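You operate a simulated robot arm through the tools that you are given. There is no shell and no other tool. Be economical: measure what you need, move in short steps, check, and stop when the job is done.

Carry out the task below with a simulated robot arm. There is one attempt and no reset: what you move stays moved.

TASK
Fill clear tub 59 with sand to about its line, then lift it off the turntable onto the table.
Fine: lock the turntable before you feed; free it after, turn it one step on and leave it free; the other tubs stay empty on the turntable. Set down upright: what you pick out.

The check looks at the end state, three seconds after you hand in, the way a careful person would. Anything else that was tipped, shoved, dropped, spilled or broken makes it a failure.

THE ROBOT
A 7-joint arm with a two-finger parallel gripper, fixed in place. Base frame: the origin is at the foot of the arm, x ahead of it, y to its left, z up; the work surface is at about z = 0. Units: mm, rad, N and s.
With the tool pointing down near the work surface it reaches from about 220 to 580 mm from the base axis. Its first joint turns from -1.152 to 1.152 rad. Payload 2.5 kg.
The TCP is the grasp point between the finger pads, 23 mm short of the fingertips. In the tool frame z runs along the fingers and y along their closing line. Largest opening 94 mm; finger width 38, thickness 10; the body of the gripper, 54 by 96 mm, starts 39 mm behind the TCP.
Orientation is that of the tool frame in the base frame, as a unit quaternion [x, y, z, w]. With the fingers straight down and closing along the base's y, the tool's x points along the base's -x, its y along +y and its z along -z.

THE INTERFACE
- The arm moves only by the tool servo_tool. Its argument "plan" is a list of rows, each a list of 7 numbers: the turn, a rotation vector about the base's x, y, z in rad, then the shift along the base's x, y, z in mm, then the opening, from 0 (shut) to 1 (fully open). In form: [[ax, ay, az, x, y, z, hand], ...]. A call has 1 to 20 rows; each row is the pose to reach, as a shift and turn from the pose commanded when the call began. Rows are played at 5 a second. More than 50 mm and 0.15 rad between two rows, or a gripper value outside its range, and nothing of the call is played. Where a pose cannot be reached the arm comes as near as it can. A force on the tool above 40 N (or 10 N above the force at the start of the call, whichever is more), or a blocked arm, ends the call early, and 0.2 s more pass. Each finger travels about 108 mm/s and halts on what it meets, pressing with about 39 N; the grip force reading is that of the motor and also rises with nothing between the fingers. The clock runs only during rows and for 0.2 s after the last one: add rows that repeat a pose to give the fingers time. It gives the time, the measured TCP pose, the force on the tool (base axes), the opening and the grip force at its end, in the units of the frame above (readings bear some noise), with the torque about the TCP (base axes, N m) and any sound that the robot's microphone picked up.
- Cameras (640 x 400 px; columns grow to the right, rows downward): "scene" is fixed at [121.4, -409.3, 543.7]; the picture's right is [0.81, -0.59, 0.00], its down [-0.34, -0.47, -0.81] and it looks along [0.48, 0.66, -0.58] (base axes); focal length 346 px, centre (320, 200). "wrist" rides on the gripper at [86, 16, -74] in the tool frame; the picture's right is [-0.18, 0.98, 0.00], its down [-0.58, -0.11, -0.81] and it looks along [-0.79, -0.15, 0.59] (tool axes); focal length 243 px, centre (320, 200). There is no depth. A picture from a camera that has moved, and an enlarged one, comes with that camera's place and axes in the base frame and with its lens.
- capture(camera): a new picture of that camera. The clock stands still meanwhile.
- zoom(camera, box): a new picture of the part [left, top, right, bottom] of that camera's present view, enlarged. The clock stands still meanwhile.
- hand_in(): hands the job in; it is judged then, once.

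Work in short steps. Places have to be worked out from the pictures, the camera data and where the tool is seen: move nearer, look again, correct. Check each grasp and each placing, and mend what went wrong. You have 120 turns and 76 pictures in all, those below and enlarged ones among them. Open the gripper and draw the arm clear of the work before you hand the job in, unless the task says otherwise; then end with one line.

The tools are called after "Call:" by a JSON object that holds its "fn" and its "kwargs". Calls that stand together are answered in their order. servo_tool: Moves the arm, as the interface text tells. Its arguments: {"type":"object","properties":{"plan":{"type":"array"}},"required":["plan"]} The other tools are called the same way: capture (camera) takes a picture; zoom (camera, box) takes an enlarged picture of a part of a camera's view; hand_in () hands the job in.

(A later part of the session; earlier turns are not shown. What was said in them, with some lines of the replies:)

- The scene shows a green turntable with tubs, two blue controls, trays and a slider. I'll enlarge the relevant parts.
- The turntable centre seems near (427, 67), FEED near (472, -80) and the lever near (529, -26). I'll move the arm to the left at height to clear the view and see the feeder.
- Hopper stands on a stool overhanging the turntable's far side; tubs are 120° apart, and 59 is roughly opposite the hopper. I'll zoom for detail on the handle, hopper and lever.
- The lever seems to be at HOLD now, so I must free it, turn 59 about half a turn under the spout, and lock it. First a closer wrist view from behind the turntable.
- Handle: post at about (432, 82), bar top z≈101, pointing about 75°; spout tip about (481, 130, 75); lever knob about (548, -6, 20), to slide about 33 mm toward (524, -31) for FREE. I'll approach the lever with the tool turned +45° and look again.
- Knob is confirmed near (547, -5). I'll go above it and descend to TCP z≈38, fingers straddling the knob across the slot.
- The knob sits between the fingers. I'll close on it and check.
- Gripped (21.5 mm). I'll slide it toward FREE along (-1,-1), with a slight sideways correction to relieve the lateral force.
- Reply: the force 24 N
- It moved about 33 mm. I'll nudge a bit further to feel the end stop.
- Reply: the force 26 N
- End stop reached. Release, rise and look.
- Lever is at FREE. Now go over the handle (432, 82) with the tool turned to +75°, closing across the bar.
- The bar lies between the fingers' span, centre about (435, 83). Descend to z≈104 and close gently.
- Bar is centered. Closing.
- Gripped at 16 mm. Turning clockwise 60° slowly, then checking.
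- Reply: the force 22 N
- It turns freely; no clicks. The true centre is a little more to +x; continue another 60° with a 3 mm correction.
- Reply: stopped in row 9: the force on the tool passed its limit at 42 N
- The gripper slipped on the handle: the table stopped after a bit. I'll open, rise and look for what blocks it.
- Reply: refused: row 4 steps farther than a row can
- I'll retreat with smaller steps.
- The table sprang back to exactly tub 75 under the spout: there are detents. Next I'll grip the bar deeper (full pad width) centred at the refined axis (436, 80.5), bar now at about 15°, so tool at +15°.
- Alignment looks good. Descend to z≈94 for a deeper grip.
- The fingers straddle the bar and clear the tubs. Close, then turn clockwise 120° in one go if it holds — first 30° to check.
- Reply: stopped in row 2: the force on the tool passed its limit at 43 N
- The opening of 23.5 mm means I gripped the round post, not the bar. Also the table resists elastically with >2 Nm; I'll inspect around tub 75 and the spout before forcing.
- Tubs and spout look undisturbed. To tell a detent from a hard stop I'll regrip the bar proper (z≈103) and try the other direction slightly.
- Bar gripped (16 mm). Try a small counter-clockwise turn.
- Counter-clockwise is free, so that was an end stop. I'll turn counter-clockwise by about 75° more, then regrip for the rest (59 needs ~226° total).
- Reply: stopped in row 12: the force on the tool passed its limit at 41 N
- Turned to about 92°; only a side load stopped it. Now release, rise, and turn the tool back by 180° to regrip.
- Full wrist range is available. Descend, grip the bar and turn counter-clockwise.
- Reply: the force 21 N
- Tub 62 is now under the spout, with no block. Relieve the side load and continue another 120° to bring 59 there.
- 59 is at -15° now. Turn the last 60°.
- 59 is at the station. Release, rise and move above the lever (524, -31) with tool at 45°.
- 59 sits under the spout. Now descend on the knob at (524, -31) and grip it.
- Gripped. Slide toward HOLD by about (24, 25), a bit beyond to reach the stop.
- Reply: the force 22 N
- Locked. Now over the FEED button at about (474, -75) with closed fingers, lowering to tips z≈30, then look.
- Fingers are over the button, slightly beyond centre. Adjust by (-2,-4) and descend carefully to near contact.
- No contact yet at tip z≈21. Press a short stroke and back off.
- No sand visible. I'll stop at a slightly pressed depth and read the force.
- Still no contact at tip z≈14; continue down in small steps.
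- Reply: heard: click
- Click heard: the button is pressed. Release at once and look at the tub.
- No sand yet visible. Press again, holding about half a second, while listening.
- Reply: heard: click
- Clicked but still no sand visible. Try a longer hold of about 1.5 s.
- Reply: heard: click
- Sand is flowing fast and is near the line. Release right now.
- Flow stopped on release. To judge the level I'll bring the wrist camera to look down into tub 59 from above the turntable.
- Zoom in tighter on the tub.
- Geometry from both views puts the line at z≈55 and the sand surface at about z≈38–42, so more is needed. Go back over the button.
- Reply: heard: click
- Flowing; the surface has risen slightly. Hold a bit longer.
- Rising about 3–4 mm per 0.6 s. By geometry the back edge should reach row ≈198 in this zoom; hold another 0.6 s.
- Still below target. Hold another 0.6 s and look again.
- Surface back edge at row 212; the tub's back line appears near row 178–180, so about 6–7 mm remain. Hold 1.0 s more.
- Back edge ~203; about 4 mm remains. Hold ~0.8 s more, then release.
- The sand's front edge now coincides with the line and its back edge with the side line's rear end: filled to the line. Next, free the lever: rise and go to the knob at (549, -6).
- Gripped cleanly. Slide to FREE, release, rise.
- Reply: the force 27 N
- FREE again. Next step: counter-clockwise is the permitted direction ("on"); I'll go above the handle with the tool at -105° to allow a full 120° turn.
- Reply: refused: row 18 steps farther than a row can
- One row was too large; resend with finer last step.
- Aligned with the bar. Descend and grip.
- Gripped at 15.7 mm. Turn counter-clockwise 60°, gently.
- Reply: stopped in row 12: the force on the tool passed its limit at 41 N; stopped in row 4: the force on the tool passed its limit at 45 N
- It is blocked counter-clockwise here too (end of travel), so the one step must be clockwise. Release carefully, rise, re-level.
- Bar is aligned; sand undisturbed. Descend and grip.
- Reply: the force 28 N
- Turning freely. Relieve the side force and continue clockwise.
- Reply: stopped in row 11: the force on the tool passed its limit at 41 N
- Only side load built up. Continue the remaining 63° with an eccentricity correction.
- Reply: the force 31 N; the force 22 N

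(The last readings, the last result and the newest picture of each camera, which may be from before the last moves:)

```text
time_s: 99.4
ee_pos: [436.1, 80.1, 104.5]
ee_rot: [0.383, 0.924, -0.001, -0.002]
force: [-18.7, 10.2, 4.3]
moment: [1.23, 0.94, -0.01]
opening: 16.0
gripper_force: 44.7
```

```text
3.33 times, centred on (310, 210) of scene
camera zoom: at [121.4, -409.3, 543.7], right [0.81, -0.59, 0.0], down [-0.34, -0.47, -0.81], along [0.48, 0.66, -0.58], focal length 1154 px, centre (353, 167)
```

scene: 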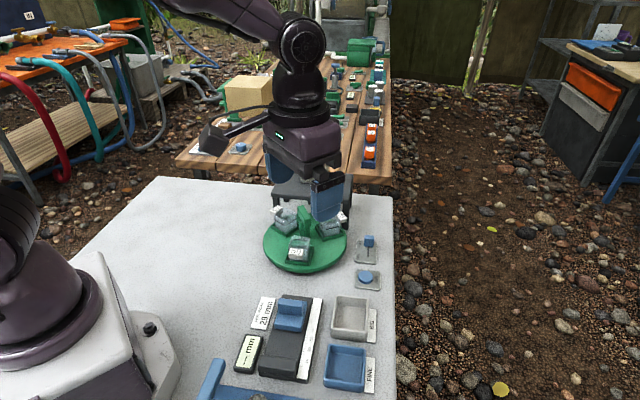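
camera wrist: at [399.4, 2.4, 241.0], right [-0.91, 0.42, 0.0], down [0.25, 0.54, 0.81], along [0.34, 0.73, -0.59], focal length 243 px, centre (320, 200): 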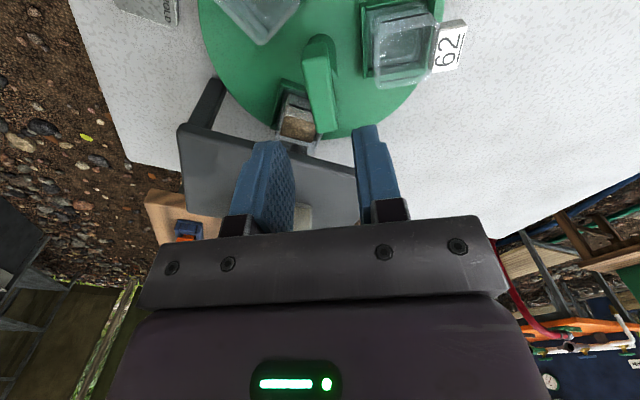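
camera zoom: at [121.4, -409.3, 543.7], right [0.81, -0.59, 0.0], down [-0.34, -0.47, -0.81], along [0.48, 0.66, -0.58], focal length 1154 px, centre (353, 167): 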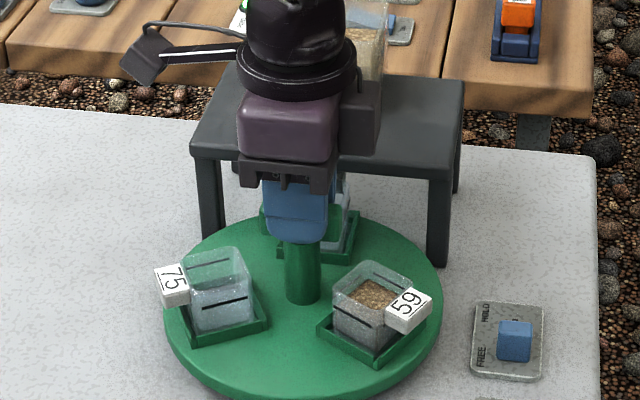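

Step done: 62 under the spout, 59 at about (451, 23). Release the handle, rise, and go above tub 59 with the tool at -75°.

Call:
{"fn": "servo_tool", "kwargs": {"plan": [[0, 0, 0, 0, 0, 0, 0.25], [0, 0, 0, 0, 0, 0, 0.36], [0, 0, 0, 0, 0, 30, 0.36], [0, 0, 0, 0, 0, 60, 0.36], [0, 0, -0.13, 4, -15, 60, 0.5], [0, 0, -0.26, 8, -30, 60, 0.7], [0, 0, -0.39, 12, -45, 60, 0.8], [0, 0, -0.524, 15.5, -57.5, 50, 0.8], [0, 0, -0.524, 15.5, -57.5, 25, 0.8], [0, 0, -0.524, 15.5, -57.5, 25, 0.8]]}}

Call:
{"fn": "capture", "kwargs": {"camera": "wrist"}}

Call:
{"fn": "zoom", "kwargs": {"camera": "scene", "box": [260, 170, 380, 280]}}

```text
time_s: 101.6
ee_pos: [452.7, 21.3, 129.7]
ee_rot: [0.609, 0.793, -0.001, 0.002]
force: [-0.1, 0.3, 0.2]
moment: [0.03, -0.01, 0.0]
opening: 75.0
gripper_force: 0.1
```

```text
9 pictures are left
camera wrist: at [445.7, 110.8, 205.5], right [1.0, 0.08, 0.0], down [0.04, -0.59, 0.81], along [0.06, -0.81, -0.59], focal length 243 px, centre (320, 200)
```

wrist: 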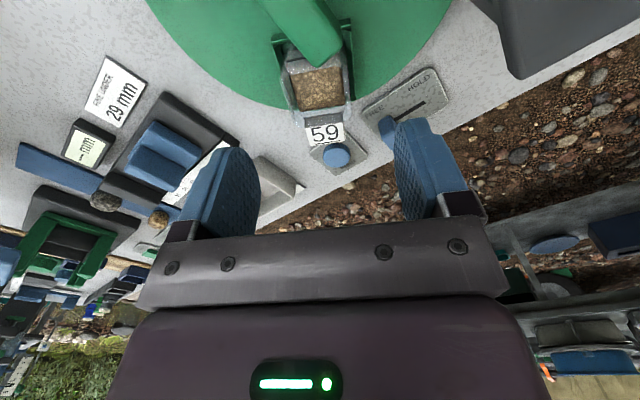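

```text
3.64 times, centred on (320, 225) of scene
camera zoom: at [121.4, -409.3, 543.7], right [0.81, -0.59, 0.0], down [-0.34, -0.47, -0.81], along [0.48, 0.66, -0.58], focal length 1259 px, centre (320, 109)
```

zoom: 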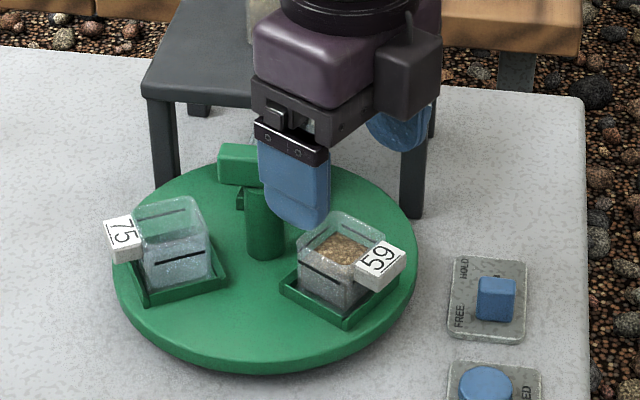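

Tub 59 centre is about (452, 24). Descend with open fingers to TCP z≈65 (tips ≈42, above the tray walls), then check.

Call:
{"fn": "servo_tool", "kwargs": {"plan": [[0, 0, 0, -1, 2, -20, 0.8], [0, 0, 0, -1, 2, -40, 0.8], [0, 0, 0, -1, 2, -55, 0.8], [0, 0, 0, -1, 2, -65, 0.8], [0, 0, 0, -1, 2, -65, 0.8]]}}

Call:
{"fn": "zoom", "kwargs": {"camera": "scene", "box": [280, 190, 370, 280]}}

```text
time_s: 102.8
ee_pos: [451.5, 23.2, 63.3]
ee_rot: [0.608, 0.794, 0.0, 0.001]
force: [0.0, -0.1, 0.7]
moment: [0.0, 0.01, 0.0]
opening: 75.2
gripper_force: 0.1
```

```text
4.44 times, centred on (325, 235) of scene
camera zoom: at [121.4, -409.3, 543.7], right [0.81, -0.59, 0.0], down [-0.34, -0.47, -0.81], along [0.48, 0.66, -0.58], focal length 1538 px, centre (298, 44)
```

zoom: 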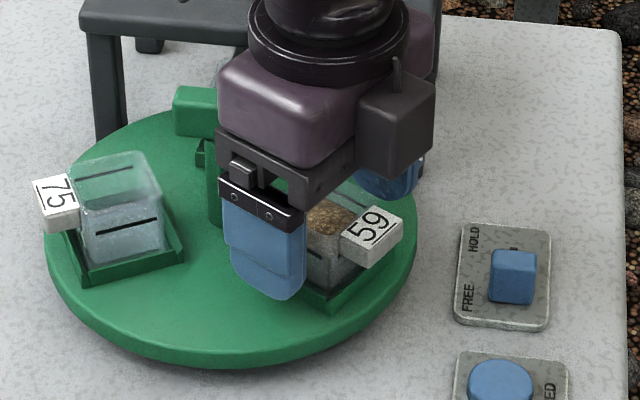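

Fingers flank the tub. Close.

Call:
{"fn": "servo_tool", "kwargs": {"plan": [[0, 0, 0, 0, 0, 0, 0.6], [0, 0, 0, 0, 0, 0, 0.45], [0, 0, 0, 0, 0, 0, 0.35], [0, 0, 0, 0, 0, 0, 0.3], [0, 0, 0, 0, 0, 0, 0.3]]}}

```text
time_s: 104.0
ee_pos: [450.6, 23.3, 65.7]
ee_rot: [0.608, 0.794, -0.001, 0.001]
force: [0.5, -0.1, 0.3]
moment: [0.0, 0.03, -0.02]
opening: 39.9
gripper_force: 38.9
```

Held at 39.9 mm. Lift slowly straight up.

Call:
{"fn": "servo_tool", "kwargs": {"plan": [[0, 0, 0, 0, 0, 3, 0.3], [0, 0, 0, 0, 0, 8, 0.3], [0, 0, 0, 0, 0, 16, 0.3], [0, 0, 0, 0, 0, 28, 0.3], [0, 0, 0, 0, 0, 42, 0.3], [0, 0, 0, 0, 0, 56, 0.3], [0, 0, 0, 0, 0, 70, 0.3], [0, 0, 0, 0, 0, 84, 0.3], [0, 0, 0, 0, 0, 96, 0.3], [0, 0, 0, 0, 0, 102, 0.3], [0, 0, 0, 0, 0, 105, 0.3]]}}

Call:
{"fn": "zoom", "kwargs": {"camera": "scene", "box": [240, 130, 400, 290]}}

```text
time_s: 106.4
ee_pos: [451.2, 24.4, 169.5]
ee_rot: [0.609, 0.793, -0.002, 0.003]
force: [-0.5, -0.3, -0.6]
moment: [-0.01, -0.02, 0.01]
opening: 39.6
gripper_force: 39.5
```

```text
2.50 times, centred on (320, 210) of scene
camera zoom: at [121.4, -409.3, 543.7], right [0.81, -0.59, 0.0], down [-0.34, -0.47, -0.81], along [0.48, 0.66, -0.58], focal length 865 px, centre (320, 175)
```

zoom: 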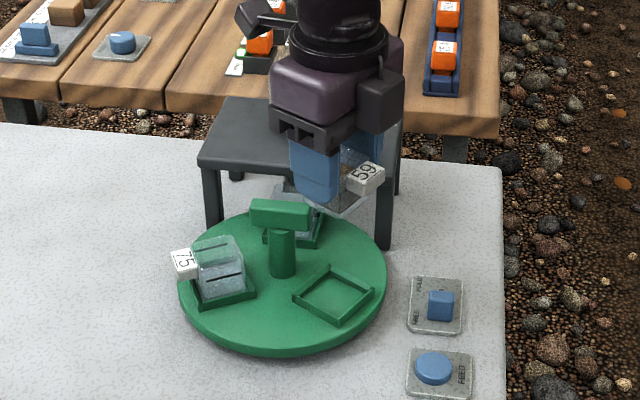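

Clean lift. Carry it over to an empty table spot near (305, 150).

Call:
{"fn": "servo_tool", "kwargs": {"plan": [[0, 0, 0, -5, 4, 0, 0.3], [0, 0, 0, -17, 15, 0, 0.3], [0, 0, 0, -34, 30, 0, 0.3], [0, 0, 0, -52, 45, 0, 0.3], [0, 0, 0, -70, 60, 0, 0.3], [0, 0, 0, -88, 76, 0, 0.3], [0, 0, 0, -106, 92, 0, 0.3], [0, 0, 0, -124, 107, 0, 0.3], [0, 0, 0, -138, 119, 0, 0.3], [0, 0, 0, -144, 124, 0, 0.3], [0, 0, 0, -146, 126, 0, 0.3], [0, 0, 0, -146, 126, 0, 0.3]]}}

Call:
{"fn": "zoom", "kwargs": {"camera": "scene", "box": [150, 110, 350, 310]}}

```text
time_s: 109.0
ee_pos: [306.0, 150.9, 170.4]
ee_rot: [0.609, 0.793, 0.0, 0.001]
force: [0.5, -1.8, -0.6]
moment: [-0.01, 0.01, -0.01]
opening: 39.7
gripper_force: 39.3
```

```text
2.00 times, centred on (250, 210) of scene
camera zoom: at [121.4, -409.3, 543.7], right [0.81, -0.59, 0.0], down [-0.34, -0.47, -0.81], along [0.48, 0.66, -0.58], focal length 692 px, centre (460, 180)
```

zoom: 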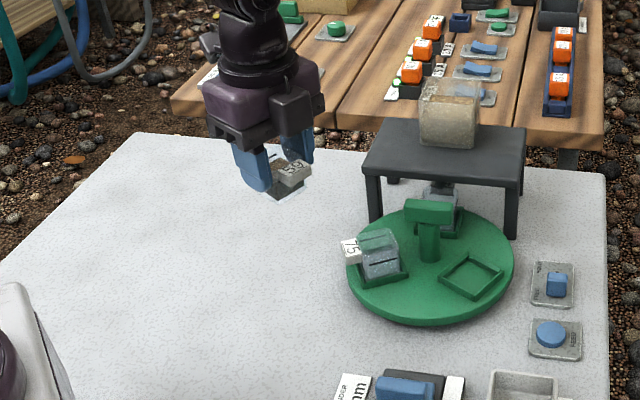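

Spot below is empty. Lower to TCP z≈50, then approach in small steps.

Call:
{"fn": "servo_tool", "kwargs": {"plan": [[0, 0, 0, 0, 0, -10, 0.3], [0, 0, 0, 0, 0, -30, 0.3], [0, 0, 0, 0, 0, -50, 0.3], [0, 0, 0, 0, 0, -70, 0.3], [0, 0, 0, 0, 0, -90, 0.3], [0, 0, 0, 0, 0, -105, 0.3], [0, 0, 0, 0, 0, -115, 0.3], [0, 0, 0, 0, 0, -120, 0.3], [0, 0, 0, 0, 0, -120, 0.3]]}}

Call:
{"fn": "zoom", "kwargs": {"camera": "scene", "box": [190, 170, 290, 250]}}

```text
time_s: 111.0
ee_pos: [305.1, 150.8, 49.2]
ee_rot: [0.609, 0.793, -0.001, 0.001]
force: [0.2, 0.5, -0.2]
moment: [-0.03, 0.02, -0.02]
opening: 39.7
gripper_force: 39.0
```

```text
5.00 times, centred on (240, 210) of scene
camera zoom: at [121.4, -409.3, 543.7], right [0.81, -0.59, 0.0], down [-0.34, -0.47, -0.81], along [0.48, 0.66, -0.58], focal length 1731 px, centre (720, 150)
```

zoom: 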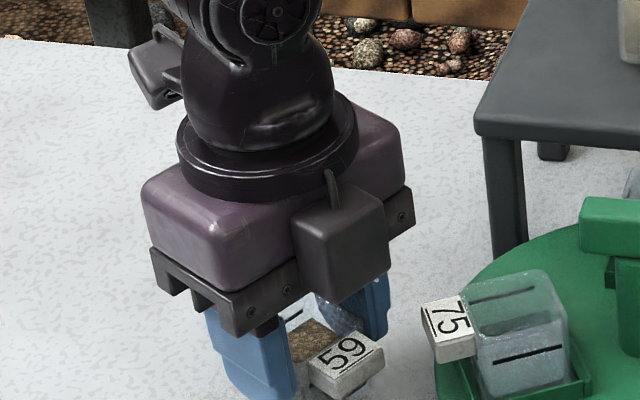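

Not touching yet. Lower in 2 mm steps and watch the force.

Call:
{"fn": "servo_tool", "kwargs": {"plan": [[0, 0, 0, 0, 0, -2, 0.3], [0, 0, 0, 0, 0, -4, 0.3], [0, 0, 0, 0, 0, -6, 0.3], [0, 0, 0, 0, 0, -8, 0.3], [0, 0, 0, 0, 0, -9, 0.3]]}}

```text
time_s: 112.2
ee_pos: [305.0, 150.3, 40.0]
ee_rot: [0.609, 0.793, -0.001, 0.002]
force: [-1.5, -1.9, 4.6]
moment: [-0.03, 0.05, -0.03]
opening: 39.5
gripper_force: 38.8
```

A first contact force of ~5 N; one more small step to confirm.

Call:
{"fn": "servo_tool", "kwargs": {"plan": [[0, 0, 0, 0, 0, -1, 0.3], [0, 0, 0, 0, 0, -1, 0.3]]}}

```text
time_s: 112.8
ee_pos: [304.7, 149.6, 40.6]
ee_rot: [0.609, 0.793, -0.001, 0.001]
force: [-9.6, -4.1, 37.7]
moment: [-0.16, 0.25, 0.03]
opening: 39.6
gripper_force: 38.5
```

Firmly on the table. Ease up 1 mm, open, and rise.

Call:
{"fn": "servo_tool", "kwargs": {"plan": [[0, 0, 0, 0, 0, 0.8, 0.3], [0, 0, 0, 0, 0, 0.8, 0.5], [0, 0, 0, 0, 0, 0.8, 0.75], [0, 0, 0, 0, 0, 0.8, 0.8], [0, 0, 0, 0, 0, 10, 0.8], [0, 0, 0, 0, 0, 30, 0.8], [0, 0, 0, 0, 0, 60, 0.8], [0, 0, 0, 0, 0, 100, 0.8], [0, 0, 0, -20, 20, 140, 0.8], [0, 0, 0, -45, 50, 160, 0.8], [0, 0, 0, -65, 85, 170, 0.8]]}}

Call:
{"fn": "zoom", "kwargs": {"camera": "scene", "box": [190, 160, 390, 290]}}

Call:
{"fn": "zoom", "kwargs": {"camera": "scene", "box": [230, 210, 290, 270]}}

```text
time_s: 115.2
ee_pos: [239.8, 235.4, 211.7]
ee_rot: [0.609, 0.793, -0.001, 0.0]
force: [-0.1, 0.2, 0.0]
moment: [0.0, -0.01, -0.02]
opening: 75.1
gripper_force: 0.1
```

```text
3.08 times, centred on (290, 225) of scene
camera zoom: at [121.4, -409.3, 543.7], right [0.81, -0.59, 0.0], down [-0.34, -0.47, -0.81], along [0.48, 0.66, -0.58], focal length 1065 px, centre (412, 123)
```

zoom: 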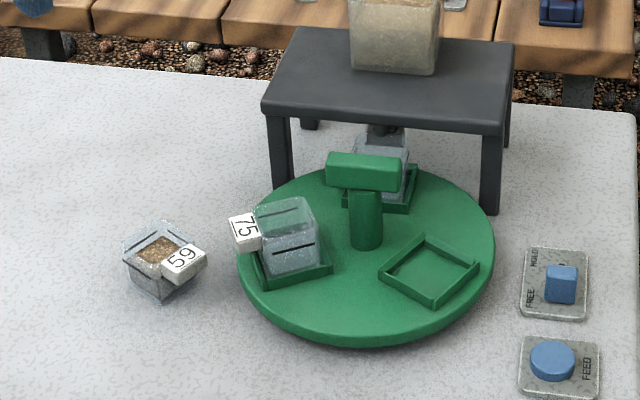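

```text
6.67 times, centred on (260, 240) of scene
camera zoom: at [121.4, -409.3, 543.7], right [0.81, -0.59, 0.0], down [-0.34, -0.47, -0.81], along [0.48, 0.66, -0.58], focal length 2308 px, centre (720, -67)
```

zoom: 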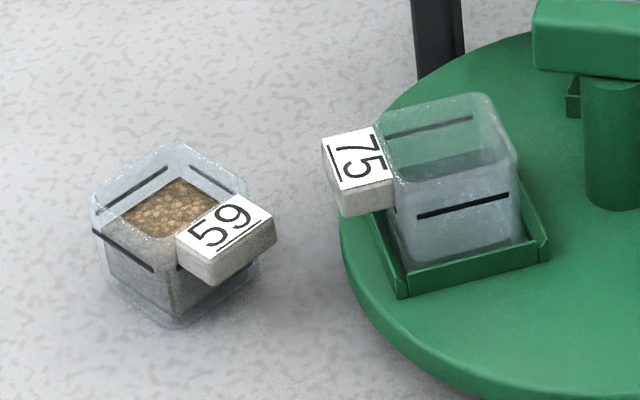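

Tub 59 stands upright on the table with sand at its line. The others are empty on the turntable, the lever is at FREE and the arm is clear, so I'm handing in.

Call:
{"fn": "hand_in", "kwargs": {}}

```text
The job is handed in.
```

Tub 59 is filled with sand to about its line and stands upright on the table. The turntable was locked for the feed, then freed, turned one step (120°, clockwise, because it hit an end stop the other way) and left free. Tubs 62 and 75 are still empty on it, and I saw no spilled sand.
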